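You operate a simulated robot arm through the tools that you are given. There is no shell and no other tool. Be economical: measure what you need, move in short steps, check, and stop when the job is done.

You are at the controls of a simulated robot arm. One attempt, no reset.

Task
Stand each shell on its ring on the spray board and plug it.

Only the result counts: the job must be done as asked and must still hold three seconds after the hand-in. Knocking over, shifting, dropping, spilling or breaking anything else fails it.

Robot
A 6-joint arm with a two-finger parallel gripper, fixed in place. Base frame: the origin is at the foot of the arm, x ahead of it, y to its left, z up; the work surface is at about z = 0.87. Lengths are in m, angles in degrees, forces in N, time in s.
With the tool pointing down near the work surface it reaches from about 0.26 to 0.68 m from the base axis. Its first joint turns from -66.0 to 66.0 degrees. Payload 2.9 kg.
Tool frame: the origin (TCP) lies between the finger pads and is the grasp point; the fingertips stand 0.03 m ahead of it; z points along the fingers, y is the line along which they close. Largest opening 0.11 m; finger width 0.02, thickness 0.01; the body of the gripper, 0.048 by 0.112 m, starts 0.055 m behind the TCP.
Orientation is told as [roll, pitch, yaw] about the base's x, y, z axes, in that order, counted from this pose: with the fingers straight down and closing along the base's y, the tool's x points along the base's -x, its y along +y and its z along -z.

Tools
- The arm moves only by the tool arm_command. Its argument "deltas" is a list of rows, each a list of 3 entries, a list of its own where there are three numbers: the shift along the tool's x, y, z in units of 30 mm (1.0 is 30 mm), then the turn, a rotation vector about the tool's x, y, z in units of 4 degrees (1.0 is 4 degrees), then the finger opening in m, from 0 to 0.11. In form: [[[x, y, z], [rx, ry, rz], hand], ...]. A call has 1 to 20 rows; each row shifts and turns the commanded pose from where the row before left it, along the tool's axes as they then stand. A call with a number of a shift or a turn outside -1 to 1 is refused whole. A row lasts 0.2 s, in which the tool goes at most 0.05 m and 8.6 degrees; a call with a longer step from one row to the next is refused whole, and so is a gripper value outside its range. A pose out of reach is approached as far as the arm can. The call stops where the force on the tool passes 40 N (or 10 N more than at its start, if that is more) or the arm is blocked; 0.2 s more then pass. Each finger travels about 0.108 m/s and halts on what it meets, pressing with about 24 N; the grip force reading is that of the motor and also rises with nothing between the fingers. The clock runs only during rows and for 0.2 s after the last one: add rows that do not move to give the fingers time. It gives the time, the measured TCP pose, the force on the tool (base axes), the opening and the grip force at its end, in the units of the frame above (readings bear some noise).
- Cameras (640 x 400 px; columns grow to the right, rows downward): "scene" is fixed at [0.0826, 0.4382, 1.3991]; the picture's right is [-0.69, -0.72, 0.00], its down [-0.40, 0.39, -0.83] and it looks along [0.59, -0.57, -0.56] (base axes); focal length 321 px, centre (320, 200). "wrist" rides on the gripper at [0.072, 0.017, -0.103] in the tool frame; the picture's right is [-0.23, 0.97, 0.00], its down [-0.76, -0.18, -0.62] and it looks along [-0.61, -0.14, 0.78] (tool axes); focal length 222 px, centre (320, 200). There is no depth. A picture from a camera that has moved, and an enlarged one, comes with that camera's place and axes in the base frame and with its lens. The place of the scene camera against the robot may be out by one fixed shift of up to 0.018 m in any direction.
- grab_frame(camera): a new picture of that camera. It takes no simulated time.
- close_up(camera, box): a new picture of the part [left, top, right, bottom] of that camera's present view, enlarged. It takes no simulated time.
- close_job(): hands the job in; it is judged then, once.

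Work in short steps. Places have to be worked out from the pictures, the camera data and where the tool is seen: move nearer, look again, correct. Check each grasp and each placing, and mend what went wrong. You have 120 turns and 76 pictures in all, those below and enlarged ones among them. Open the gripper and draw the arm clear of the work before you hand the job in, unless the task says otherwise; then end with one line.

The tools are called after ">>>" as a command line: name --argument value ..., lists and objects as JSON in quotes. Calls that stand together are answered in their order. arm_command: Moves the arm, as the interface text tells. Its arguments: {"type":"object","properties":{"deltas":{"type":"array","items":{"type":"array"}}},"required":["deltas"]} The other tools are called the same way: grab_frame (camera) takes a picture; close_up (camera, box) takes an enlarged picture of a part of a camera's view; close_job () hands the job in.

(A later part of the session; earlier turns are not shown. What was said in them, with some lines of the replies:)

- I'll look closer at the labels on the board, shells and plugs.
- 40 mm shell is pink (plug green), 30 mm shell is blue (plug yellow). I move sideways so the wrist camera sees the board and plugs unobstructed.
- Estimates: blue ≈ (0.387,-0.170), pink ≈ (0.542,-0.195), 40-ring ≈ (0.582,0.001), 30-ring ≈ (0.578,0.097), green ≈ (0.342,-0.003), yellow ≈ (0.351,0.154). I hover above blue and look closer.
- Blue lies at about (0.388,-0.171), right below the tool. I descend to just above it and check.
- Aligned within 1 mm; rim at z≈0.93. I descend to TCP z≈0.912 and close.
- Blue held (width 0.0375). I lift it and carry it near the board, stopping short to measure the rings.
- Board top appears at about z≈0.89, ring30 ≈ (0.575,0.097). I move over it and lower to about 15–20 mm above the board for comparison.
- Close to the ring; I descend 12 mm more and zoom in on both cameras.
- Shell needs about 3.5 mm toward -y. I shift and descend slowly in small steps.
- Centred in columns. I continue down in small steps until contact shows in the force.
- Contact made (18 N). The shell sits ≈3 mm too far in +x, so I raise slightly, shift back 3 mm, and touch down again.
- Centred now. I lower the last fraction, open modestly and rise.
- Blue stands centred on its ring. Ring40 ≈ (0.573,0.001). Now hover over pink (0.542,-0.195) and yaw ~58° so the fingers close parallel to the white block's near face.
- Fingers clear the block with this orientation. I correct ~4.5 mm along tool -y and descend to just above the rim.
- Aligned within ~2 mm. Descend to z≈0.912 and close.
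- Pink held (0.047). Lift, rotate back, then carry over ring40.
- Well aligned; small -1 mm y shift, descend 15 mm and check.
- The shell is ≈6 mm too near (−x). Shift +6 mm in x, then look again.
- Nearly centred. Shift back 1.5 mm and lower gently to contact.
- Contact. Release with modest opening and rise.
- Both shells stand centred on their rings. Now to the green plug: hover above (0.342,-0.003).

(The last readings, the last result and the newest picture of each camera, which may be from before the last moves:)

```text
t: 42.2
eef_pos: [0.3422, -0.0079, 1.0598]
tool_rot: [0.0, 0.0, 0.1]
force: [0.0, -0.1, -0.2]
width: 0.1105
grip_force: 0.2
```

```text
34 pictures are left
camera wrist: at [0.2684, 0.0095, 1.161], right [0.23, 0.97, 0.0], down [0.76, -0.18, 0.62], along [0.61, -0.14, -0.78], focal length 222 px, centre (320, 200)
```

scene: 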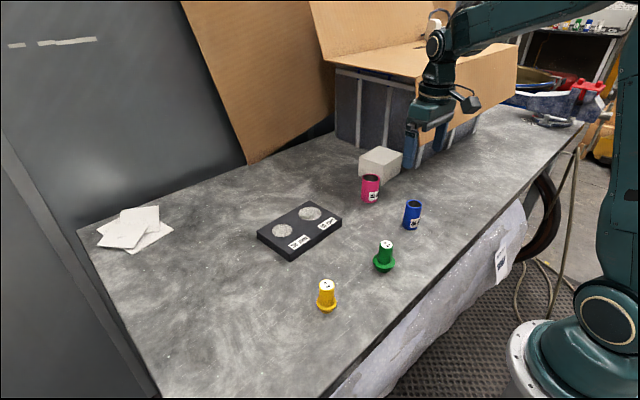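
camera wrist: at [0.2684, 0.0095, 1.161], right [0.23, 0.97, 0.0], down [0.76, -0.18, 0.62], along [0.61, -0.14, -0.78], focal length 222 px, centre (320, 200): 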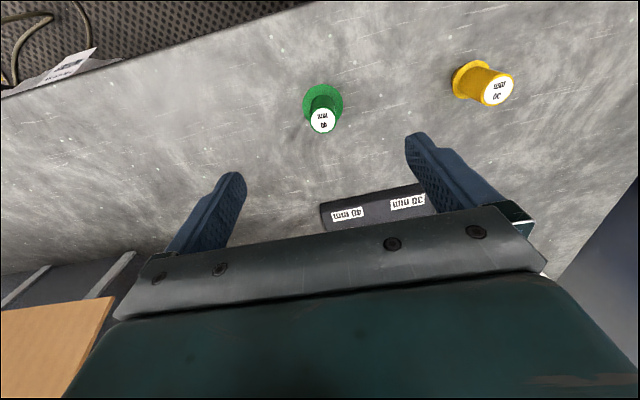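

Green ≈ (0.340,-0.003), top z≈0.95. Correct slightly and descend partway.

>>> arm_command --deltas '[[[0.06, 0.14, 0.6], [0, 0, 0], 0.11], [[0, 0, 0.7], [0, 0, 0], 0.11], [[0, 0, 0.7], [0, 0, 0], 0.11], [[0, 0, 0.4], [0, 0, 0], 0.11], [[0, 0, 0], [0, 0, 0], 0.11], [[0, 0, 0], [0, 0, 0], 0.11]]'

>>> grab_frame --camera "wrist"

>>> close_up --camera "scene" --box '[330, 190, 450, 290]'

```text
t: 43.6
eef_pos: [0.3385, -0.0005, 0.9871]
tool_rot: [0.0, 0.0, -0.1]
force: [0.6, 0.1, -0.2]
width: 0.11
grip_force: 0.1
```

```text
33 pictures are left
camera wrist: at [0.2647, 0.0165, 1.0891], right [0.23, 0.97, 0.0], down [0.76, -0.18, 0.62], along [0.61, -0.14, -0.78], focal length 222 px, centre (320, 200)
```

wrist: 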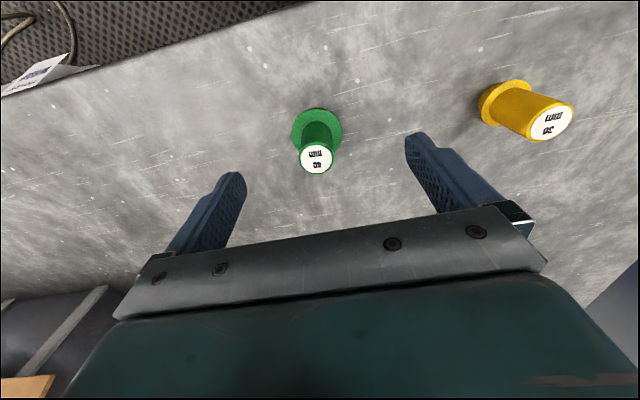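

```text
4.00 times, centred on (390, 240) of scene
camera zoom: at [0.0826, 0.4382, 1.3991], right [-0.69, -0.72, 0.0], down [-0.4, 0.39, -0.83], along [0.59, -0.57, -0.56], focal length 1282 px, centre (40, 40)
```

zoom: 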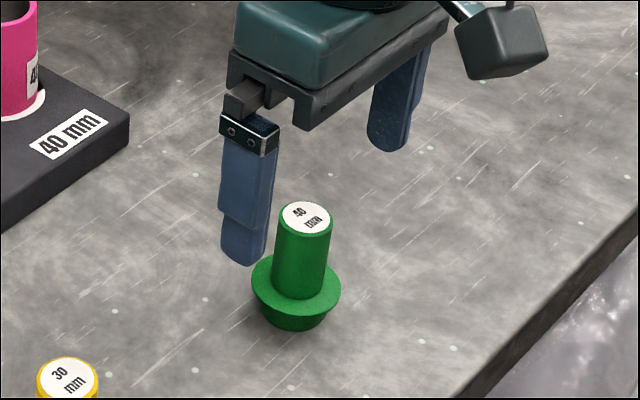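

Correct -2.7 mm in y, descend to z≈0.937 (tips above the flange), close.

>>> arm_command --deltas '[[[0.03, -0.09, 0.4], [0, 0, 0], 0.11], [[0, 0, 0.6], [0, 0, 0], 0.11], [[0, 0, 0.63], [0, 0, 0], 0.11], [[0, 0, 0], [0, 0, 0], 0.11], [[0, 0, 0], [0, 0, 0], 0.06], [[0, 0, 0], [0, 0, 0], 0.03], [[0, 0, 0], [0, 0, 0], 0.015], [[0, 0, 0], [0, 0, 0], 0.01], [[0, 0, 0], [0, 0, 0], 0.01], [[0, 0, 0], [0, 0, 0], 0.01]]'

>>> grab_frame --camera "wrist"

>>> close_up --camera "scene" --box '[330, 190, 450, 290]'

```text
t: 45.8
eef_pos: [0.3369, -0.0047, 0.9372]
tool_rot: [0.0, 0.0, -0.1]
force: [0.7, 0.2, 0.4]
width: 0.0267
grip_force: 24.0
```

```text
31 pictures are left
camera wrist: at [0.2641, 0.0129, 1.0396], right [0.23, 0.97, 0.0], down [0.76, -0.18, 0.62], along [0.61, -0.14, -0.78], focal length 222 px, centre (320, 200)
```

wrist: 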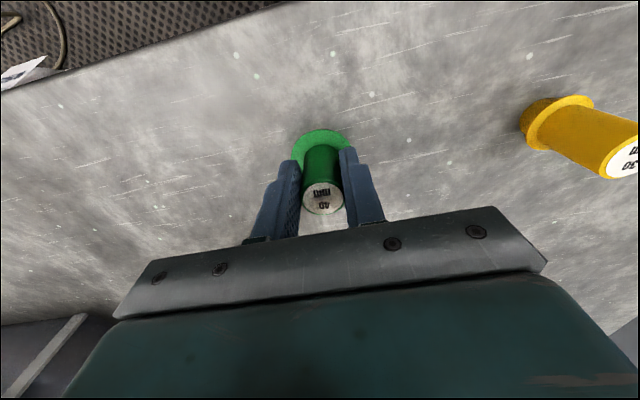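

```text
4.00 times, centred on (390, 240) of scene
camera zoom: at [0.0826, 0.4382, 1.3991], right [-0.69, -0.72, 0.0], down [-0.4, 0.39, -0.83], along [0.59, -0.57, -0.56], focal length 1282 px, centre (40, 40)
```

zoom: 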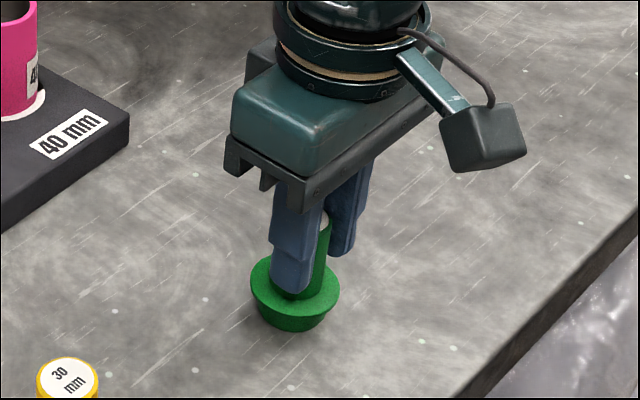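

Plug gripped. Lift to z≈1.06 and carry over the pink shell (~0.571,0.002).

>>> arm_command --deltas '[[[0, 0, -0.8], [0, 0, 0], 0.01], [[0, 0, -0.8], [0, 0, 0], 0.01], [[0, 0, -0.8], [0, 0, 0], 0.01], [[0, 0, -0.8], [0, 0, 0], 0.01], [[0, 0, -0.9], [0, 0, 0], 0.01], [[-0.975, 0.028, 0], [0, 0, 0], 0.01], [[-0.975, 0.028, 0], [0, 0, 0], 0.01], [[-0.975, 0.028, 0], [0, 0, 0], 0.01], [[-0.975, 0.028, 0], [0, 0, 0], 0.01], [[-0.975, 0.028, 0], [0, 0, 0], 0.01], [[-0.975, 0.028, 0], [0, 0, 0], 0.01], [[-0.975, 0.028, 0], [0, 0, 0], 0.01], [[-0.975, 0.028, 0], [0, 0, 0], 0.01], [[0, 0, 0], [0, 0, 0], 0.01], [[0, 0, 0], [0, 0, 0], 0.01]]'

>>> grab_frame --camera "wrist"

>>> close_up --camera "scene" --box '[260, 140, 372, 220]'

```text
t: 49.0
eef_pos: [0.5708, 0.0012, 1.0612]
tool_rot: [0.0, 0.1, 0.0]
force: [0.2, 0.0, -1.1]
width: 0.0266
grip_force: 24.5
```

```text
29 pictures are left
camera wrist: at [0.4986, 0.018, 1.1639], right [0.23, 0.97, 0.0], down [0.76, -0.18, 0.62], along [0.61, -0.14, -0.78], focal length 222 px, centre (320, 200)
```

wrist: 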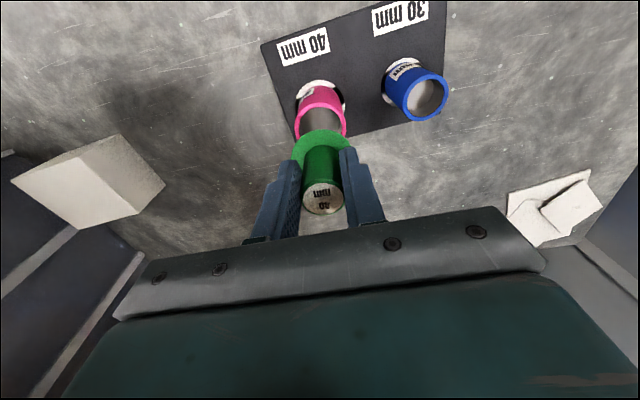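

```text
5.00 times, centred on (316, 180) of scene
camera zoom: at [0.0827, 0.4382, 1.3991], right [-0.69, -0.72, 0.0], down [-0.4, 0.39, -0.83], along [0.59, -0.57, -0.56], focal length 1603 px, centre (340, 300)
```

zoom: 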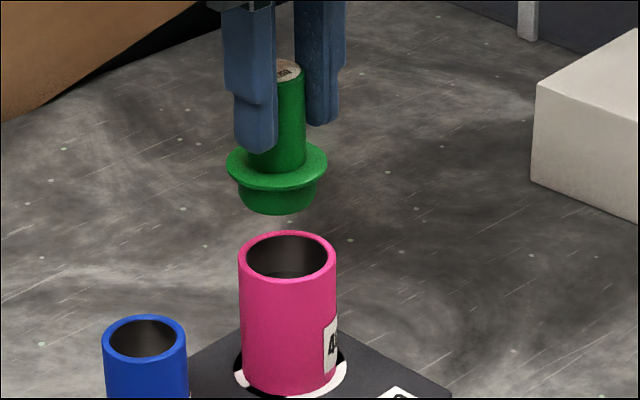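

Lower to just above the rim and compare again.

>>> arm_command --deltas '[[[0, 0, 0.5], [0, 0, 0], 0.01], [[0, 0, 0.4], [0, 0, 0], 0.01], [[0, 0, 0], [0, 0, 0], 0.01], [[0, 0, 0], [0, 0, 0], 0.01]]'

>>> close_up --camera "wrist" --box '[260, 80, 380, 155]'

>>> close_up --camera "scene" --box '[280, 155, 352, 210]'

```text
t: 50.0
eef_pos: [0.572, 0.0021, 1.034]
tool_rot: [0.0, 0.0, 0.0]
force: [0.1, -0.6, -0.8]
width: 0.027
grip_force: 23.9
```

```text
5.33 times, centred on (320, 118) of wrist
camera zoom: at [0.4982, 0.0191, 1.1373], right [0.23, 0.97, 0.0], down [0.76, -0.18, 0.62], along [0.61, -0.14, -0.78], focal length 1185 px, centre (320, 640)
```

zoom: 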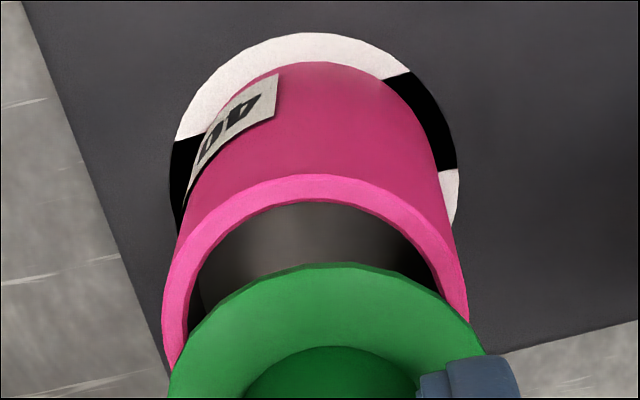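

```text
7.27 times, centred on (316, 182) of scene
camera zoom: at [0.0827, 0.4382, 1.3991], right [-0.69, -0.72, 0.0], down [-0.4, 0.39, -0.83], along [0.59, -0.57, -0.56], focal length 2332 px, centre (349, 327)
```

zoom: 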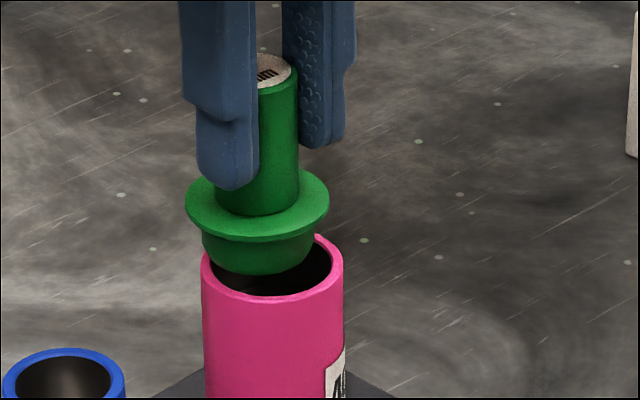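

Rim seems at z≈0.96; the plug needs about −5 mm in x and −1 mm in y. Apply and recheck.

>>> arm_command --deltas '[[[0.16, -0.04, 0], [0, 0, 0], 0.01], [[0, 0, 0], [0, 0, 0], 0.01], [[0, 0, 0], [0, 0, 0], 0.01]]'

>>> close_up --camera "wrist" --box '[260, 80, 380, 155]'

>>> close_up --camera "scene" --box '[280, 155, 352, 210]'

```text
t: 50.8
eef_pos: [0.5655, 0.0006, 1.0354]
tool_rot: [-0.1, 0.1, 0.1]
force: [-1.0, 0.5, 0.7]
width: 0.0268
grip_force: 23.9
```

```text
5.33 times, centred on (320, 118) of wrist
camera zoom: at [0.4928, 0.0177, 1.137], right [0.23, 0.97, 0.0], down [0.76, -0.18, 0.62], along [0.61, -0.14, -0.78], focal length 1185 px, centre (320, 640)
```

zoom: 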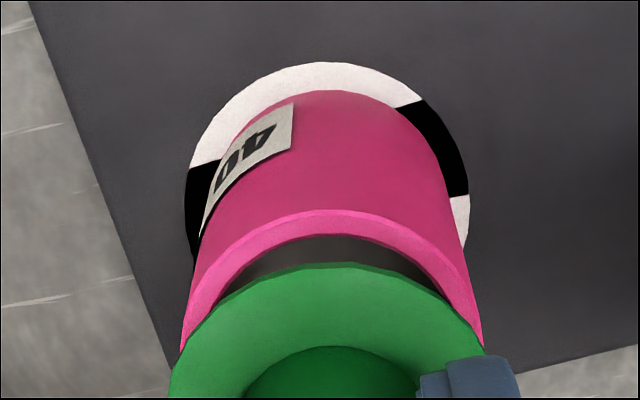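

```text
7.27 times, centred on (316, 182) of scene
camera zoom: at [0.0827, 0.4382, 1.3991], right [-0.69, -0.72, 0.0], down [-0.4, 0.39, -0.83], along [0.59, -0.57, -0.56], focal length 2332 px, centre (349, 327)
```

zoom: 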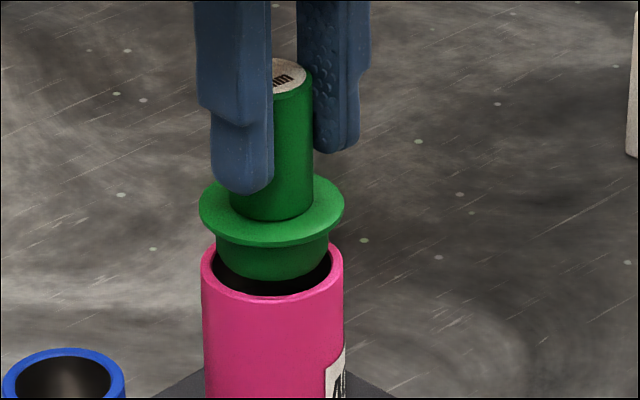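

Aligned in both views. Descend 10 mm and check the entry.

>>> arm_command --deltas '[[[0, 0, 0.17], [0, 0, 0], 0.01], [[0, 0, 0.17], [0, 0, 0], 0.01], [[0, 0, 0], [0, 0, 0], 0.01]]'

>>> close_up --camera "scene" --box '[280, 155, 352, 210]'

>>> close_up --camera "wrist" --box '[260, 90, 380, 165]'

```text
t: 51.6
eef_pos: [0.5657, 0.0021, 1.0241]
tool_rot: [-0.1, 0.0, -0.1]
force: [0.1, 0.3, -0.7]
width: 0.0267
grip_force: 23.7
```

```text
7.27 times, centred on (316, 182) of scene
camera zoom: at [0.0827, 0.4382, 1.3991], right [-0.69, -0.72, 0.0], down [-0.4, 0.39, -0.83], along [0.59, -0.57, -0.56], focal length 2332 px, centre (349, 327)
```

zoom: 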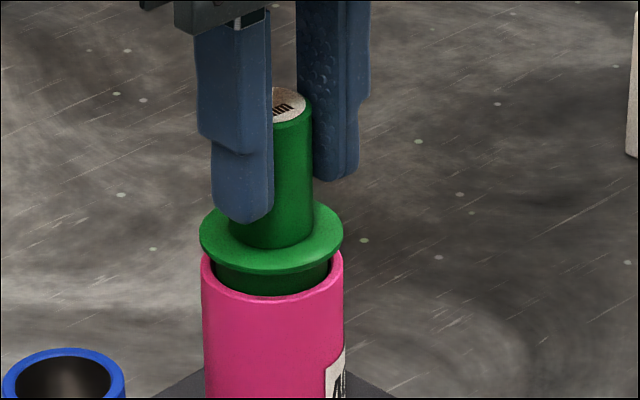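

```text
5.33 times, centred on (320, 128) of wrist
camera zoom: at [0.4929, 0.0178, 1.1265], right [0.23, 0.97, 0.0], down [0.76, -0.18, 0.62], along [0.61, -0.14, -0.78], focal length 1185 px, centre (320, 587)
```

zoom: 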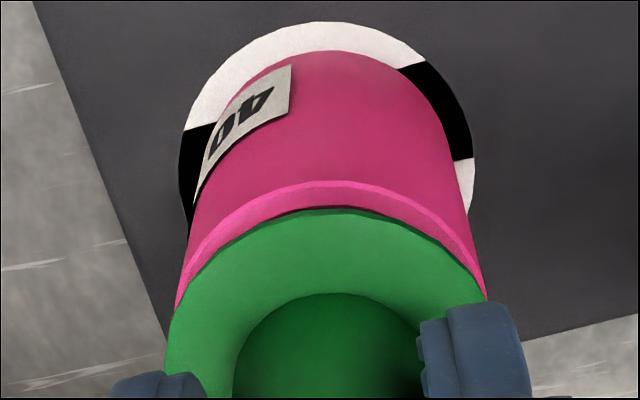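

The taper is entering cleanly. Continue down in small steps until the flange bears.

>>> arm_command --deltas '[[[0, 0, 0.12], [0, 0, 0], 0.01], [[0, 0, 0.1], [0, 0, 0], 0.01], [[0, 0, 0], [0, 0, 0], 0.01]]'

>>> close_up --camera "scene" --box '[280, 155, 352, 210]'

```text
t: 52.4
eef_pos: [0.5666, 0.0012, 1.0167]
tool_rot: [0.0, -0.1, 0.0]
force: [3.3, -2.4, 6.0]
width: 0.0266
grip_force: 24.0
```

```text
7.27 times, centred on (316, 182) of scene
camera zoom: at [0.0826, 0.4382, 1.3991], right [-0.69, -0.72, 0.0], down [-0.4, 0.39, -0.83], along [0.59, -0.57, -0.56], focal length 2332 px, centre (349, 327)
```

zoom: 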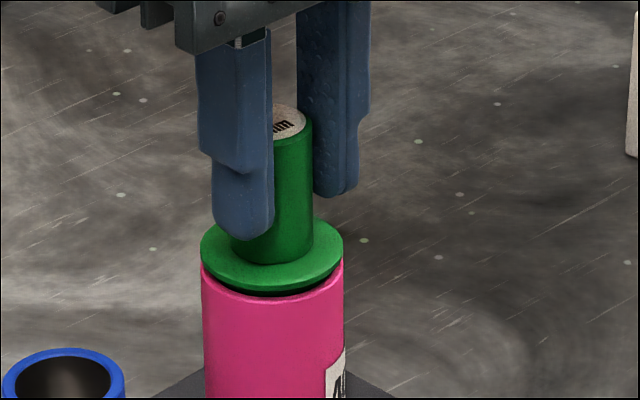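

Light side contact; nudge 0.7 mm +x, −0.5 mm y and continue down.

>>> arm_command --deltas '[[[-0.025, -0.015, 0], [0, 0, 0], 0.01], [[0, 0, 0.05], [0, 0, 0], 0.01], [[0, 0, 0.05], [0, 0, 0], 0.01], [[0, 0, 0], [0, 0, 0], 0.01]]'

>>> close_up --camera "scene" --box '[280, 165, 352, 220]'

```text
t: 53.4
eef_pos: [0.5656, 0.0001, 1.014]
tool_rot: [0.0, 0.0, 0.1]
force: [-3.3, 1.1, 9.0]
width: 0.0266
grip_force: 24.5
```

```text
7.27 times, centred on (316, 192) of scene
camera zoom: at [0.0824, 0.4383, 1.3991], right [-0.69, -0.72, 0.0], down [-0.4, 0.39, -0.83], along [0.59, -0.57, -0.56], focal length 2332 px, centre (349, 254)
```

zoom: 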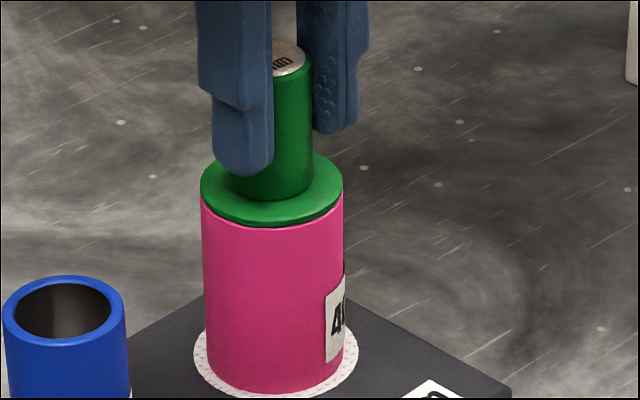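

Flange essentially on the rim. One tiny push, then release and rise.

>>> arm_command --deltas '[[[0, 0, 0.03], [0, 0, 0], 0.01], [[0, 0, 0], [0, 0, 0], 0.01]]'

>>> arm_command --deltas '[[[0, 0, 0], [0, 0, 0], 0.035], [[0, 0, 0], [0, 0, 0], 0.06], [[0, 0, 0], [0, 0, 0], 0.07], [[0, 0, 0], [0, 0, 0], 0.07], [[0, 0, -0.5], [0, 0, 0], 0.07], [[0, 0, -0.9], [0, 0, 0], 0.07], [[0, 0, -0.9], [0, 0, 0], 0.07], [[0, 0, -0.5], [0, 0, 0], 0.07], [[0, 0, 0], [0, 0, 0], 0.07]]'

>>> close_up --camera "scene" --box '[260, 160, 356, 250]'

```text
t: 54.0
eef_pos: [0.5657, 0.001, 1.0135]
tool_rot: [0.0, 0.0, 0.0]
force: [-5.6, 3.6, 15.0]
width: 0.0267
grip_force: 23.7
```

```text
t: 56.0
eef_pos: [0.5674, -0.0001, 1.0976]
tool_rot: [0.0, 0.0, 0.0]
force: [0.0, 0.3, 0.2]
width: 0.0698
grip_force: 0.1
```

```text
4.44 times, centred on (308, 205) of scene
camera zoom: at [0.0826, 0.4382, 1.3991], right [-0.69, -0.72, 0.0], down [-0.4, 0.39, -0.83], along [0.59, -0.57, -0.56], focal length 1425 px, centre (373, 178)
```

zoom: 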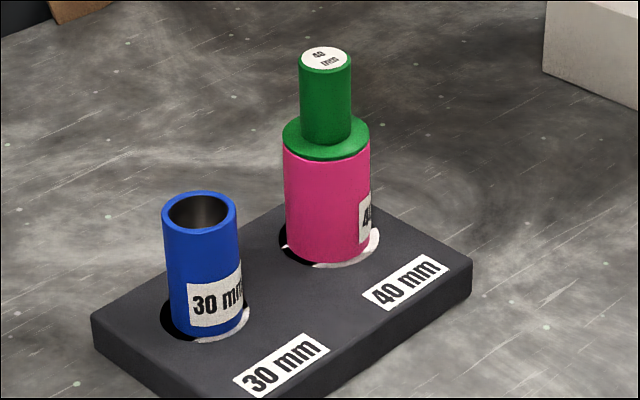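

Pink is plugged and still on its ring. Now hover over the yellow plug (≈0.351,0.154).

>>> arm_command --deltas '[[[0, 0, -0.4], [0, 0, 0], 0.07], [[0.9, 0.646, 0], [0, 0, 0], 0.07], [[0.9, 0.646, 0], [0, 0, 0], 0.07], [[0.9, 0.646, 0], [0, 0, 0], 0.07], [[0.9, 0.646, 0], [0, 0, 0], 0.08], [[0.9, 0.646, 0], [0, 0, 0], 0.09], [[0.9, 0.646, 0], [0, 0, 0], 0.1], [[0.9, 0.646, 0], [0, 0, 0], 0.11], [[0.9, 0.646, 0], [0, 0, 0], 0.11], [[0, 0, 0.9], [0, 0, 0], 0.11], [[0, 0, 0.9], [0, 0, 0], 0.11], [[0, 0, 0.6], [0, 0, 0], 0.11], [[0, 0, 0], [0, 0, 0], 0.11], [[0, 0, 0], [0, 0, 0], 0.11]]'

>>> grab_frame --camera "wrist"

```text
t: 59.0
eef_pos: [0.3495, 0.156, 1.0364]
tool_rot: [0.1, 0.0, 0.0]
force: [0.8, 0.3, 0.1]
width: 0.1101
grip_force: 0.1
```

```text
18 pictures are left
camera wrist: at [0.2771, 0.1719, 1.1392], right [0.23, 0.97, 0.0], down [0.76, -0.18, 0.62], along [0.61, -0.14, -0.78], focal length 222 px, centre (320, 200)
```

wrist: 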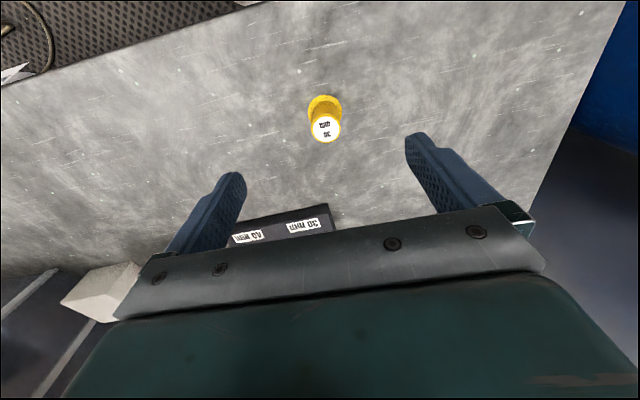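

Shift +5 mm y, −3 mm x, and descend partway.

>>> arm_command --deltas '[[[0.1, 0.165, 0.6], [0, 0, 0], 0.11], [[0, 0, 0.6], [0, 0, 0], 0.11], [[0, 0, 0.5], [0, 0, 0], 0.11], [[0, 0, 0], [0, 0, 0], 0.11], [[0, 0, 0], [0, 0, 0], 0.11]]'

>>> close_up --camera "wrist" --box '[200, 80, 440, 230]'

```text
t: 60.2
eef_pos: [0.3474, 0.1597, 0.9845]
tool_rot: [0.0, 0.1, 0.0]
force: [0.0, 0.3, -0.3]
width: 0.1099
grip_force: 0.0
```

```text
2.67 times, centred on (320, 155) of wrist
camera zoom: at [0.2737, 0.1768, 1.0879], right [0.23, 0.97, 0.0], down [0.76, -0.18, 0.62], along [0.61, -0.14, -0.78], focal length 592 px, centre (320, 320)
```

zoom: 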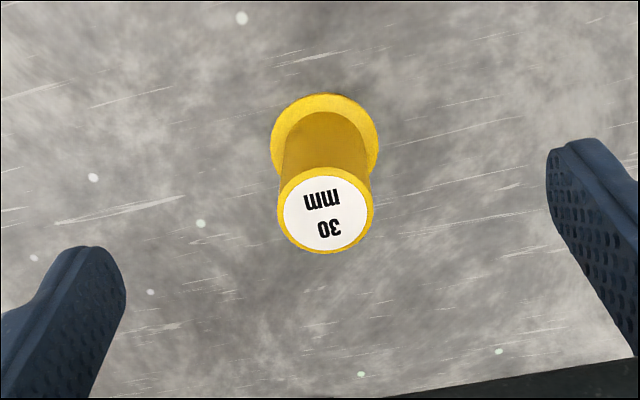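

Small correction, descend to z≈0.937 and grip.

>>> arm_command --deltas '[[[0.07, 0.07, 0.5], [0, 0, 0], 0.11], [[0, 0, 0.6], [0, 0, 0], 0.11], [[0, 0, 0.48], [0, 0, 0], 0.11], [[0, 0, 0], [0, 0, 0], 0.11], [[0, 0, 0], [0, 0, 0], 0.06], [[0, 0, 0], [0, 0, 0], 0.03], [[0, 0, 0], [0, 0, 0], 0.015], [[0, 0, 0], [0, 0, 0], 0.01], [[0, 0, 0], [0, 0, 0], 0.01], [[0, 0, 0], [0, 0, 0], 0.01]]'

>>> close_up --camera "scene" --box '[270, 230, 390, 330]'

```text
t: 62.4
eef_pos: [0.3459, 0.1633, 0.9372]
tool_rot: [-0.1, 0.0, 0.0]
force: [0.2, -0.8, -0.3]
width: 0.0262
grip_force: 23.8
```

```text
4.00 times, centred on (330, 280) of scene
camera zoom: at [0.0826, 0.4383, 1.3991], right [-0.69, -0.72, 0.0], down [-0.4, 0.39, -0.83], along [0.59, -0.57, -0.56], focal length 1282 px, centre (280, -120)
```

zoom: 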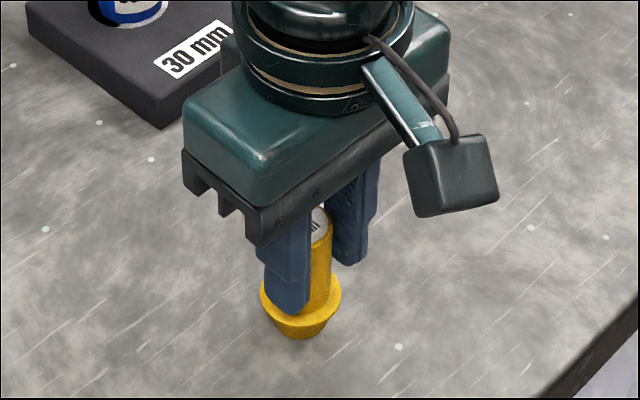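

Yellow gripped. Lift and carry over the blue shell.

>>> arm_command --deltas '[[[0, 0, -0.83], [0, 0, 0], 0.01], [[0, 0, -0.83], [0, 0, 0], 0.01], [[0, 0, -0.83], [0, 0, 0], 0.01], [[0, 0, -0.83], [0, 0, 0], 0.01], [[0, 0, -0.83], [0, 0, 0], 0.01], [[-0.917, -0.3, 0], [0, 0, 0], 0.01], [[-0.917, -0.3, 0], [0, 0, 0], 0.01], [[-0.917, -0.3, 0], [0, 0, 0], 0.01], [[-0.917, -0.3, 0], [0, 0, 0], 0.01], [[-0.917, -0.3, 0], [0, 0, 0], 0.01], [[-0.917, -0.3, 0], [0, 0, 0], 0.01], [[-0.917, -0.3, 0], [0, 0, 0], 0.01], [[-0.917, -0.3, 0], [0, 0, 0], 0.01], [[0, 0, 0.4], [0, 0, 0], 0.01], [[0, 0, 0], [0, 0, 0], 0.01], [[0, 0, 0], [0, 0, 0], 0.01]]'

>>> close_up --camera "scene" --box '[264, 160, 344, 220]'

>>> close_up --camera "wrist" --box '[260, 80, 380, 155]'

```text
t: 65.8
eef_pos: [0.5641, 0.0889, 1.0501]
tool_rot: [0.0, 0.0, 0.0]
force: [0.5, -0.4, -0.1]
width: 0.0263
grip_force: 23.7
```

```text
6.67 times, centred on (304, 190) of scene
camera zoom: at [0.0827, 0.4382, 1.3991], right [-0.69, -0.72, 0.0], down [-0.4, 0.39, -0.83], along [0.59, -0.57, -0.56], focal length 2137 px, centre (427, 267)
```

zoom: 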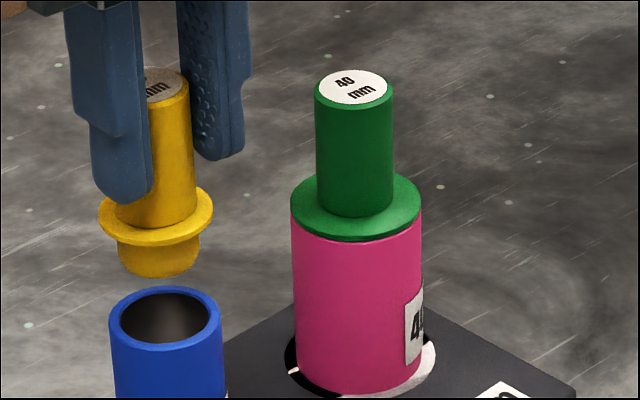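

```text
5.33 times, centred on (320, 118) of wrist
camera zoom: at [0.491, 0.1063, 1.1533], right [0.23, 0.97, 0.0], down [0.76, -0.18, 0.62], along [0.61, -0.14, -0.78], focal length 1185 px, centre (320, 640)
```

zoom: 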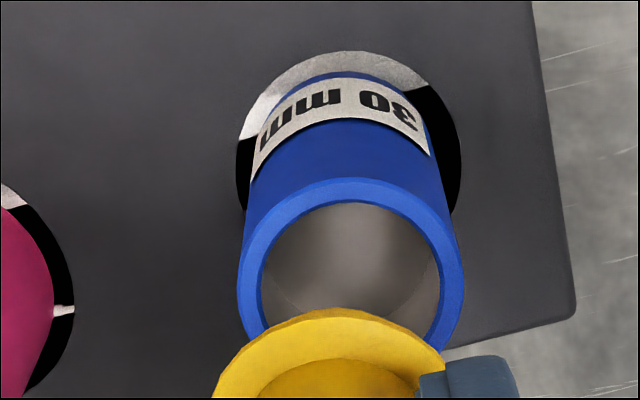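

Both views agree: the plug must go about −6.5 mm x, +5.8 mm y. Apply and lower to just above the rim.

>>> arm_command --deltas '[[[0.215, 0.193, 0], [0, 0, 0], 0.01], [[0, 0, 0.25], [0, 0, 0], 0.01], [[0, 0, 0.2], [0, 0, 0], 0.01], [[0, 0, 0], [0, 0, 0], 0.01], [[0, 0, 0], [0, 0, 0], 0.01]]'

>>> close_up --camera "scene" --box '[264, 165, 336, 220]'

>>> close_up --camera "wrist" --box '[260, 90, 380, 165]'

```text
t: 67.0
eef_pos: [0.5588, 0.0959, 1.0384]
tool_rot: [-0.1, 0.1, -0.1]
force: [-0.3, 0.0, 0.4]
width: 0.0267
grip_force: 24.3
```

```text
7.27 times, centred on (300, 192) of scene
camera zoom: at [0.0826, 0.4383, 1.3991], right [-0.69, -0.72, 0.0], down [-0.4, 0.39, -0.83], along [0.59, -0.57, -0.56], focal length 2332 px, centre (466, 254)
```

zoom: 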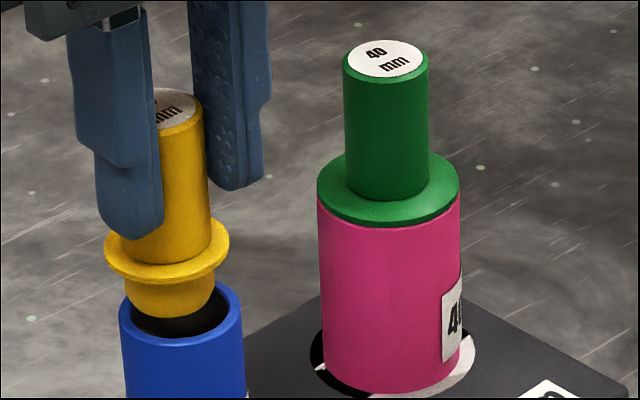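

```text
5.33 times, centred on (320, 128) of wrist
camera zoom: at [0.4856, 0.1129, 1.1405], right [0.23, 0.97, 0.0], down [0.76, -0.18, 0.62], along [0.61, -0.14, -0.78], focal length 1185 px, centre (320, 587)
```

zoom: 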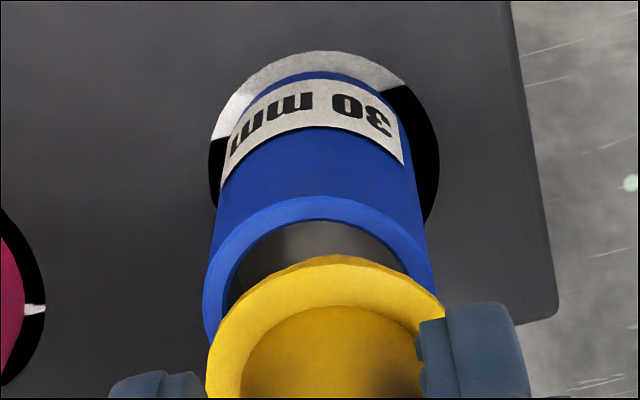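

Small further correction (−2 mm x, −1.2 mm y), then lower 10 mm to the rim and check.

>>> arm_command --deltas '[[[0.067, -0.04, 0], [0, 0, 0], 0.01], [[0, 0, 0.17], [0, 0, 0], 0.01], [[0, 0, 0.15], [0, 0, 0], 0.01], [[0, 0, 0], [0, 0, 0], 0.01]]'

>>> close_up --camera "scene" --box '[264, 170, 336, 225]'

>>> close_up --camera "wrist" --box '[260, 90, 380, 165]'

```text
t: 68.0
eef_pos: [0.5574, 0.0956, 1.0272]
tool_rot: [0.0, 0.1, -0.1]
force: [0.1, 0.4, -0.4]
width: 0.0263
grip_force: 24.0
```

```text
7.27 times, centred on (300, 198) of scene
camera zoom: at [0.0826, 0.4382, 1.3991], right [-0.69, -0.72, 0.0], down [-0.4, 0.39, -0.83], along [0.59, -0.57, -0.56], focal length 2332 px, centre (466, 218)
```

zoom: 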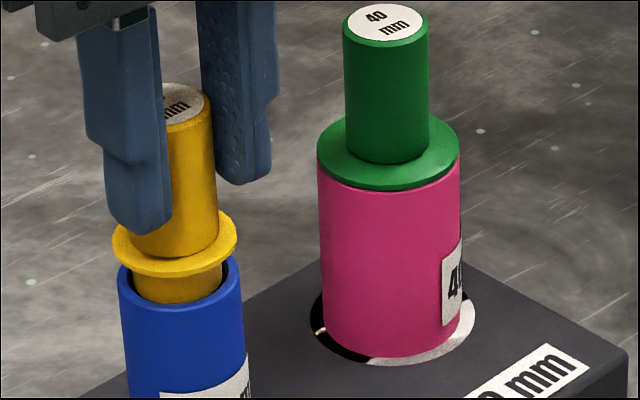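

```text
5.33 times, centred on (320, 128) of wrist
camera zoom: at [0.4838, 0.1121, 1.13], right [0.23, 0.97, 0.0], down [0.76, -0.18, 0.62], along [0.61, -0.14, -0.78], focal length 1185 px, centre (320, 587)
```

zoom: 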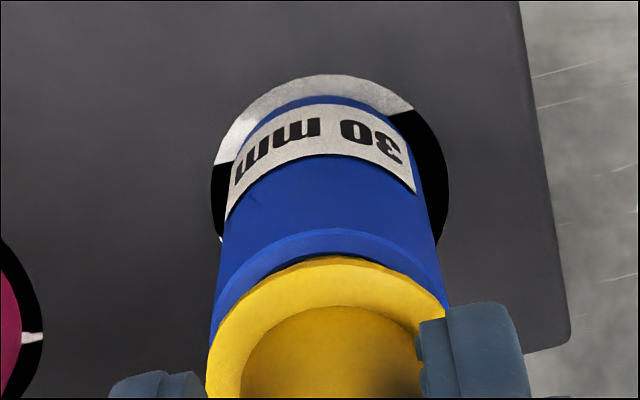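

The taper is inside the bore. Continue down gently with a tiny nudge.

>>> arm_command --deltas '[[[0.025, 0, 0.08], [0, 0, 0], 0.01], [[0, 0, 0.1], [0, 0, 0], 0.01], [[0, 0, 0.05], [0, 0, 0], 0.01], [[0, 0, 0], [0, 0, 0], 0.01]]'

>>> close_up --camera "scene" --box '[264, 180, 336, 235]'

```text
t: 69.0
eef_pos: [0.5567, 0.095, 1.0213]
tool_rot: [-0.1, 0.0, 0.0]
force: [-1.0, -0.7, 5.9]
width: 0.0265
grip_force: 23.8
```

```text
7.27 times, centred on (300, 208) of scene
camera zoom: at [0.0825, 0.4382, 1.3991], right [-0.69, -0.72, 0.0], down [-0.4, 0.39, -0.83], along [0.59, -0.57, -0.56], focal length 2332 px, centre (466, 146)
```

zoom: 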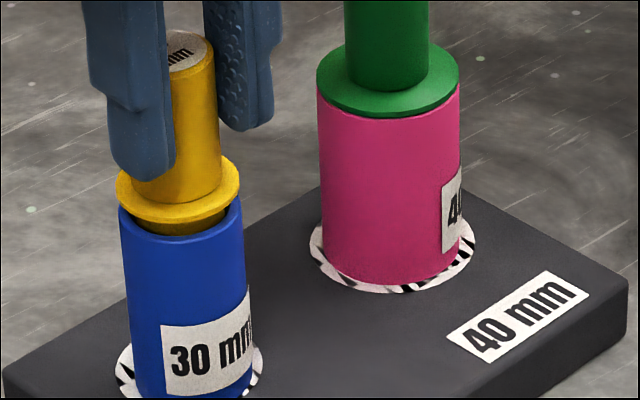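

Contact a few mm early; forces suggest the plug should go slightly −x,−y. Nudge and press down again.

>>> arm_command --deltas '[[[0, 0, -0.05], [0, 0, 0], 0.01], [[0.035, -0.03, 0], [0, 0, 0], 0.01], [[0, 0, 0.05], [0, 0, 0], 0.01], [[0, 0, 0.05], [0, 0, 0], 0.01], [[0, 0, 0], [0, 0, 0], 0.01]]'

```text
t: 70.2
eef_pos: [0.5531, 0.0946, 1.0206]
tool_rot: [0.0, -0.1, 0.0]
force: [-3.8, 2.3, 6.4]
width: 0.0262
grip_force: 24.4
```

Check the wrist view for the gap's symmetry.

>>> close_up --camera "wrist" --box '[270, 110, 370, 172]'

>>> close_up --camera "scene" --box '[268, 185, 308, 215]'

```text
6.40 times, centred on (320, 141) of wrist
camera zoom: at [0.4815, 0.1112, 1.1225], right [0.23, 0.97, 0.0], down [0.76, -0.18, 0.62], along [0.61, -0.14, -0.78], focal length 1422 px, centre (320, 578)
```

zoom: 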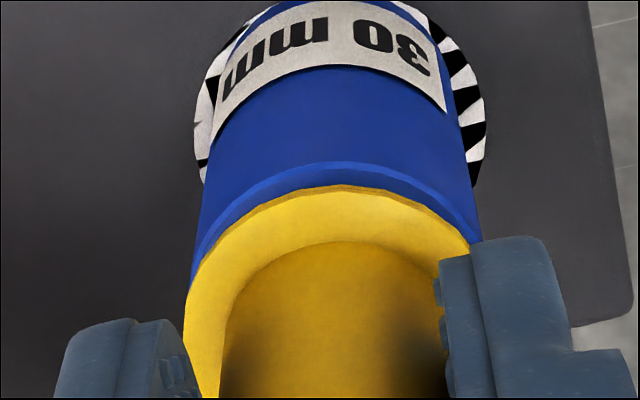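

```text
13.33 times, centred on (288, 200) of scene
camera zoom: at [0.0825, 0.4383, 1.3991], right [-0.69, -0.72, 0.0], down [-0.4, 0.39, -0.83], along [0.59, -0.57, -0.56], focal length 4275 px, centre (747, 200)
```

zoom: 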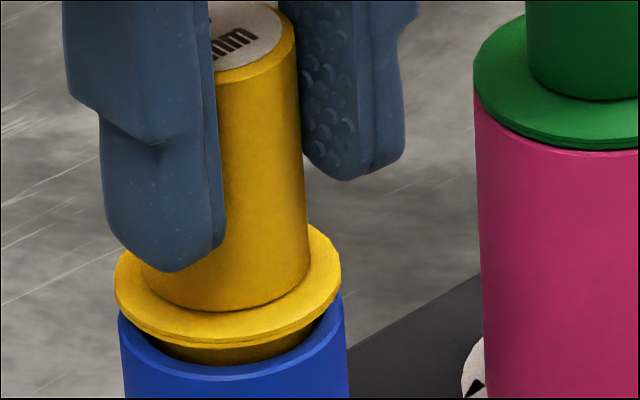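

Alignment is within ~0.5 mm; forces point to −x, +y. Ease up 1 mm, nudge accordingly and press again.

>>> arm_command --deltas '[[[0, 0, -0.06], [0, 0, 0], 0.01], [[0.03, 0.015, 0], [0, 0, 0], 0.01], [[0, 0, 0.06], [0, 0, 0], 0.01], [[0, 0, 0.05], [0, 0, 0], 0.01], [[0, 0, 0], [0, 0, 0], 0.01]]'

```text
t: 71.4
eef_pos: [0.5538, 0.0951, 1.0192]
tool_rot: [0.1, -0.1, 0.1]
force: [-4.1, 1.0, 6.5]
width: 0.0264
grip_force: 24.4
```

Going down; still pushed toward −x. Another 1 mm −x and press.

>>> arm_command --deltas '[[[0.035, 0.01, 0], [0, 0, 0], 0.01], [[0, 0, 0.05], [0, 0, 0], 0.01], [[0, 0, 0.05], [0, 0, 0], 0.01], [[0, 0, 0], [0, 0, 0], 0.01]]'

>>> close_up --camera "scene" --box '[264, 185, 312, 250]'

```text
t: 72.4
eef_pos: [0.5525, 0.0948, 1.0161]
tool_rot: [-0.1, -0.1, 0.0]
force: [4.5, 2.6, 8.3]
width: 0.0263
grip_force: 23.5
```

```text
6.15 times, centred on (288, 218) of scene
camera zoom: at [0.0826, 0.4383, 1.3991], right [-0.69, -0.72, 0.0], down [-0.4, 0.39, -0.83], along [0.59, -0.57, -0.56], focal length 1973 px, centre (517, 92)
```

zoom: 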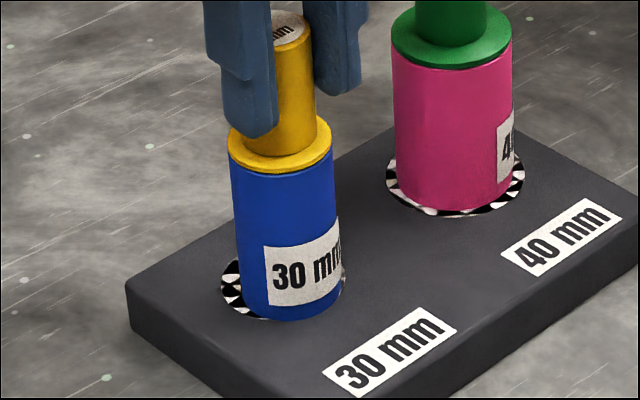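

Nearly seated. Nudge back +0.6 mm x and press the last 2 mm.

>>> arm_command --deltas '[[[-0.02, -0.01, 0], [0, 0, 0], 0.01], [[0, 0, 0.04], [0, 0, 0], 0.01], [[0, 0, 0.04], [0, 0, 0], 0.01], [[0, 0, 0], [0, 0, 0], 0.01]]'

```text
t: 73.4
eef_pos: [0.5539, 0.0948, 1.0143]
tool_rot: [0.0, -0.2, 0.0]
force: [-1.4, 0.0, 29.1]
width: 0.0265
grip_force: 24.1
```

Firm vertical force 29 N: seated. Check the shell's centring in the wrist view before release.

>>> close_up --camera "wrist" --box '[260, 80, 380, 155]'

>>> close_up --camera "scene" --box '[264, 190, 344, 250]'

```text
5.33 times, centred on (320, 118) of wrist
camera zoom: at [0.4798, 0.1119, 1.117], right [0.23, 0.97, 0.0], down [0.76, -0.18, 0.63], along [0.61, -0.14, -0.78], focal length 1185 px, centre (320, 640)
```

zoom: 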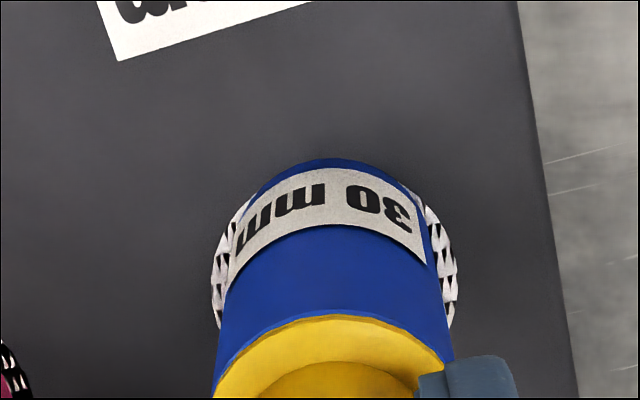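

```text
6.67 times, centred on (304, 220) of scene
camera zoom: at [0.0821, 0.4382, 1.3992], right [-0.69, -0.72, 0.0], down [-0.4, 0.39, -0.83], along [0.59, -0.57, -0.56], focal length 2137 px, centre (427, 67)
```

zoom: 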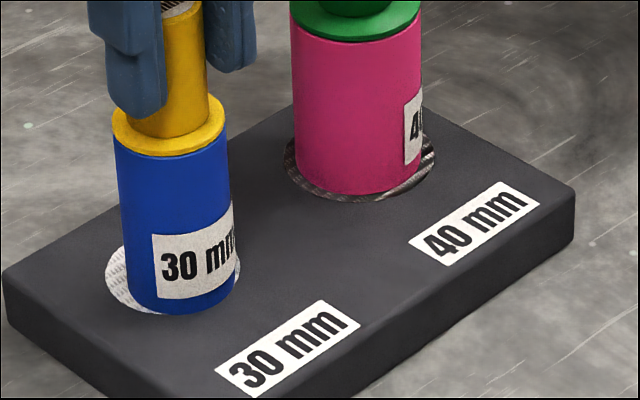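

The shell slid about 7 mm toward −x during the wedging. Still holding the plug, I relax the down force and drag the shell back +x ~7 mm, −y ~1.5 mm in small steps.

>>> arm_command --deltas '[[[0, 0, -0.02], [0, 0, 0], 0.01], [[-0.035, -0.007, 0], [0, 0, 0], 0.01], [[-0.035, -0.007, 0], [0, 0, 0], 0.01], [[-0.035, -0.007, 0], [0, 0, 0], 0.01], [[-0.035, -0.007, 0], [0, 0, 0], 0.01], [[0, 0, 0], [0, 0, 0], 0.01]]'

```text
t: 74.8
eef_pos: [0.5582, 0.0948, 1.0143]
tool_rot: [-0.1, 0.0, 0.0]
force: [-8.7, 2.2, 23.5]
width: 0.0264
grip_force: 23.7
```

It slides (friction ≈9 N). Continue another ~3.5 mm with slightly less down force.

>>> arm_command --deltas '[[[0, 0, -0.015], [0, 0, 0], 0.01], [[-0.035, -0.007, 0], [0, 0, 0], 0.01], [[-0.035, -0.007, 0], [0, 0, 0], 0.01], [[-0.035, -0.007, 0], [0, 0, 0], 0.01], [[0, 0, 0], [0, 0, 0], 0.01]]'

>>> close_up --camera "wrist" --box '[260, 80, 380, 155]'

```text
t: 76.0
eef_pos: [0.5605, 0.0929, 1.0146]
tool_rot: [0.0, 0.0, 0.0]
force: [-7.1, 4.7, 17.1]
width: 0.0264
grip_force: 24.0
```

```text
5.33 times, centred on (320, 118) of wrist
camera zoom: at [0.4873, 0.1098, 1.1167], right [0.23, 0.97, 0.0], down [0.76, -0.18, 0.62], along [0.61, -0.14, -0.78], focal length 1185 px, centre (320, 640)
```

zoom: 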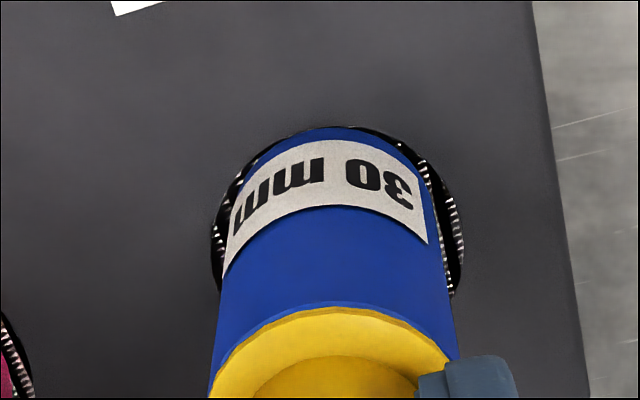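

The shell seems slightly tilted with the plug pivoting in the grip. I relieve the down force, then release gently so it settles flat, and look.

>>> arm_command --deltas '[[[0.02, 0, -0.03], [0, 0, 0], 0.01], [[0, 0, 0], [0, 0, 0], 0.01], [[0, 0, 0], [0, 0, 0], 0.032], [[0, 0, 0], [0, 0, 0], 0.036], [[0, 0, 0], [0, 0, 0], 0.042], [[0, 0, 0], [0, 0, 0], 0.042], [[0, 0, 0], [0, 0, 0], 0.042]]'

>>> close_up --camera "wrist" --box '[260, 80, 380, 155]'

```text
t: 77.6
eef_pos: [0.5598, 0.0932, 1.0151]
tool_rot: [0.0, 0.1, 0.1]
force: [0.2, 0.6, 0.1]
width: 0.0419
grip_force: 0.1
```

```text
5.33 times, centred on (320, 118) of wrist
camera zoom: at [0.4869, 0.1098, 1.1174], right [0.23, 0.97, 0.0], down [0.76, -0.18, 0.62], along [0.61, -0.14, -0.78], focal length 1185 px, centre (320, 640)
```

zoom: 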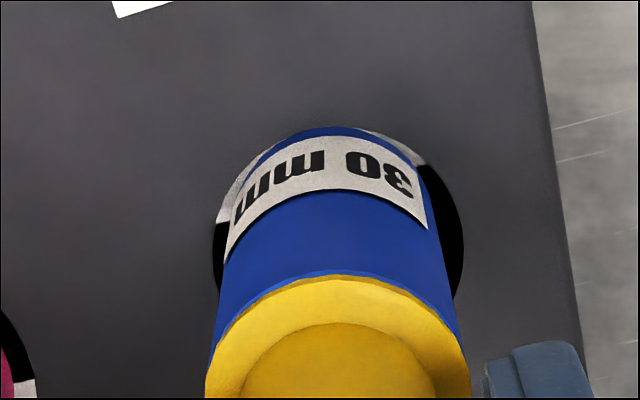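

Settled upright, but the shell sits ~6 mm toward −x (tangent to ring edge). Plan: rise, yaw 90° so the fingers close along x, grip the shell's top at its present centre (≈0.563,0.095), and slide it +6 mm.

>>> arm_command --deltas '[[[0, 0, -0.5], [0, 0, 0], 0.042], [[0, 0, -0.9], [0, 0, 0], 0.042], [[0, 0, -0.9], [0, 0, 0], 0.042], [[0, 0, -0.5], [0, 0, 0], 0.042], [[-0.1, 0.06, 0], [0, 0, 0], 0.07], [[0, 0, 0], [0, 0, 0], 0.11], [[0, 0, 0], [0, 0, 0], 0.11]]'

>>> arm_command --deltas '[[[0, 0, 0], [0, 0, 1], 0.11], [[0, 0, 0], [0, 0, 1], 0.11], [[0, 0, 0], [0, 0, 1], 0.11], [[0, 0, 0], [0, 0, 1], 0.11], [[0, 0, 0], [0, 0, 1], 0.11], [[0, 0, 0], [0, 0, 1], 0.11], [[0, 0, 0], [0, 0, 1], 0.11], [[0, 0, 0], [0, 0, 1], 0.11], [[0, 0, 0], [0, 0, 1], 0.11], [[0, 0, 0], [0, 0, 1], 0.11], [[0, 0, 0], [0, 0, 1], 0.11], [[0, 0, 0], [0, 0, 1], 0.11], [[0, 0, 0], [0, 0, 1], 0.11], [[0, 0, 0], [0, 0, 1], 0.11], [[0, 0, 0], [0, 0, 1], 0.11], [[0, 0, 0], [0, 0, 1], 0.11], [[0, 0, 0], [0, 0, 0], 0.11]]'

>>> arm_command --deltas '[[[0, 0, 0], [0, 0, 1], 0.11], [[0, 0, 0], [0, 0, 1], 0.11], [[0, 0, 0], [0, 0, 1], 0.11], [[0, 0, 0], [0, 0, 1], 0.11], [[0, 0, 0], [0, 0, 1], 0.11], [[0, 0, 0], [0, 0, 1], 0.11], [[0, 0, 0], [0, 0, 0.5], 0.11], [[0, 0, 0], [0, 0, 0], 0.11], [[0, 0, 0], [0, 0, 0], 0.11]]'

```text
t: 79.2
eef_pos: [0.5644, 0.0949, 1.0991]
tool_rot: [0.0, 0.0, -0.1]
force: [-0.3, 0.2, -0.4]
width: 0.11
grip_force: 0.0
```

```text
t: 82.8
eef_pos: [0.5637, 0.0952, 1.0987]
tool_rot: [0.1, 0.0, -64.1]
force: [0.0, 0.8, -0.2]
width: 0.1101
grip_force: 0.1
```

```text
t: 84.8
eef_pos: [0.5642, 0.095, 1.0983]
tool_rot: [-0.1, 0.1, -90.0]
force: [0.3, -0.1, 0.5]
width: 0.1098
grip_force: 0.0
```

Yaw reached. Descend to TCP z≈0.980, watching for contact of the palm on the handle.

>>> arm_command --deltas '[[[0, 0, 0.8], [0, 0, 0], 0.11], [[0, 0, 0.8], [0, 0, 0], 0.11], [[0, 0, 0.8], [0, 0, 0], 0.11], [[0, 0, 0.8], [0, 0, 0], 0.11], [[0, 0, 0.3], [0, 0, 0], 0.11], [[0, 0, 0.3], [0, 0, 0], 0.11], [[0, 0, 0.15], [0, 0, 0], 0.11], [[0, 0, 0], [0, 0, 0], 0.11]]'

```text
t: 86.6
eef_pos: [0.5645, 0.0941, 0.9795]
tool_rot: [0.0, -0.1, -90.1]
force: [-0.5, 0.6, -0.5]
width: 0.1098
grip_force: 0.2
```

No palm contact. Close gradually onto the shell top.

>>> arm_command --deltas '[[[0, -0.02, 0], [0, 0, 0], 0.08], [[0, 0, 0], [0, 0, 0], 0.055], [[0, 0, 0], [0, 0, 0], 0.05], [[0, 0, 0], [0, 0, 0], 0.046], [[0, 0, 0], [0, 0, 0], 0.044], [[0, 0, 0], [0, 0, 0], 0.042], [[0, 0, 0], [0, 0, 0], 0.04], [[0, 0, 0], [0, 0, 0], 0.039], [[0, 0, 0], [0, 0, 0], 0.038], [[0, 0, 0], [0, 0, 0], 0.037], [[0, 0, 0], [0, 0, 0], 0.036], [[0, 0, 0], [0, 0, 0], 0.034], [[0, 0, 0], [0, 0, 0], 0.034]]'

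```text
t: 89.4
eef_pos: [0.5625, 0.0949, 0.9811]
tool_rot: [0.0, 0.0, -90.1]
force: [1.1, 0.2, 0.6]
width: 0.0373
grip_force: 23.6
```

Gripped at 0.0373 (shell diameter). Slide +6 mm along x in 1 mm steps.

>>> arm_command --deltas '[[[0, 0.034, 0], [0, 0, 0], 0.034], [[0, 0.034, 0], [0, 0, 0], 0.034], [[0, 0.034, 0], [0, 0, 0], 0.034], [[0, 0.034, 0], [0, 0, 0], 0.034], [[0, 0.034, 0], [0, 0, 0], 0.034], [[0, 0.034, 0], [0, 0, 0], 0.034], [[0, 0, 0], [0, 0, 0], 0.034], [[0, 0, 0], [0, 0, 0], 0.034]]'

>>> close_up --camera "scene" --box '[264, 165, 344, 250]'

```text
t: 91.2
eef_pos: [0.5705, 0.0955, 0.9801]
tool_rot: [0.1, 0.0, -90.0]
force: [-0.6, 0.1, -1.6]
width: 0.0373
grip_force: 24.2
```

```text
4.71 times, centred on (304, 208) of scene
camera zoom: at [0.0827, 0.4383, 1.3991], right [-0.69, -0.72, 0.0], down [-0.4, 0.39, -0.83], along [0.59, -0.57, -0.56], focal length 1509 px, centre (395, 165)
```

zoom: 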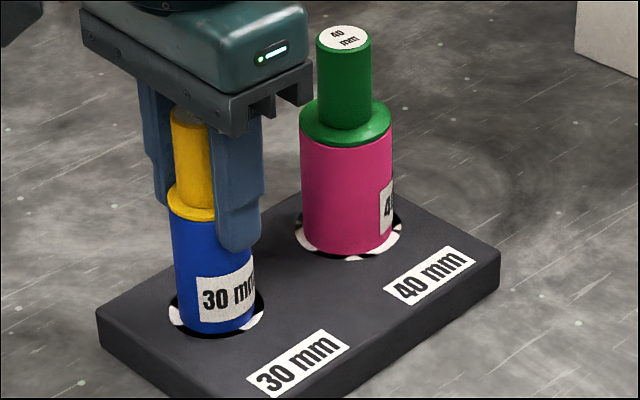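

Blue is centred on its ring again, plug seated. Release gradually and rise clear.

>>> arm_command --deltas '[[[0, 0, 0], [0, 0, 0], 0.039], [[0, 0, 0], [0, 0, 0], 0.044], [[0, 0, 0], [0, 0, 0], 0.055], [[0, 0, 0], [0, 0, 0], 0.075], [[0, 0, 0], [0, 0, 0], 0.08], [[0, 0, -0.5], [0, 0, 0], 0.08], [[0, 0, -0.9], [0, 0, 0], 0.08], [[0, 0, -0.9], [0, 0, 0], 0.08], [[0, 0, -0.9], [0, 0, 0], 0.08], [[0, 0, -0.9], [0, 0, 0], 0.08], [[0, 0, -0.9], [0, 0, 0], 0.08], [[0, -0.9, 0], [0, 0, 0], 0.08], [[0, -0.9, 0], [0, 0, 0], 0.08], [[0, -0.9, 0], [0, 0, 0], 0.08], [[0, -0.9, 0], [0, 0, 0], 0.08], [[0, -0.9, 0], [0, 0, 0], 0.08], [[0, 0, 0], [0, 0, 0], 0.08], [[0, 0, 0], [0, 0, 0], 0.08]]'

>>> close_up --camera "scene" --box '[254, 155, 354, 255]'

```text
t: 95.0
eef_pos: [0.4348, 0.095, 1.13]
tool_rot: [0.0, -0.1, -89.9]
force: [0.6, 0.3, -0.8]
width: 0.0801
grip_force: 0.1
```

```text
4.00 times, centred on (304, 205) of scene
camera zoom: at [0.0826, 0.4382, 1.3991], right [-0.69, -0.72, 0.0], down [-0.4, 0.39, -0.83], along [0.59, -0.57, -0.56], focal length 1282 px, centre (384, 180)
```

zoom: 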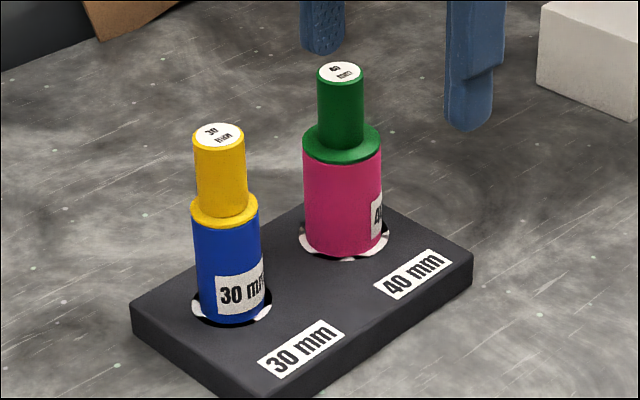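

Both shells stand upright on their rings with plugs seated, and the arm is clear. Handing in.

>>> close_job

```text
The job is handed in.
```

The pink 40 mm shell (green plug) and the blue 30 mm shell (yellow plug) stand upright on their matching rings with the plugs seated. The blue shell slid about 6 mm during plugging, so I moved it back to the centre of its ring before handing in.
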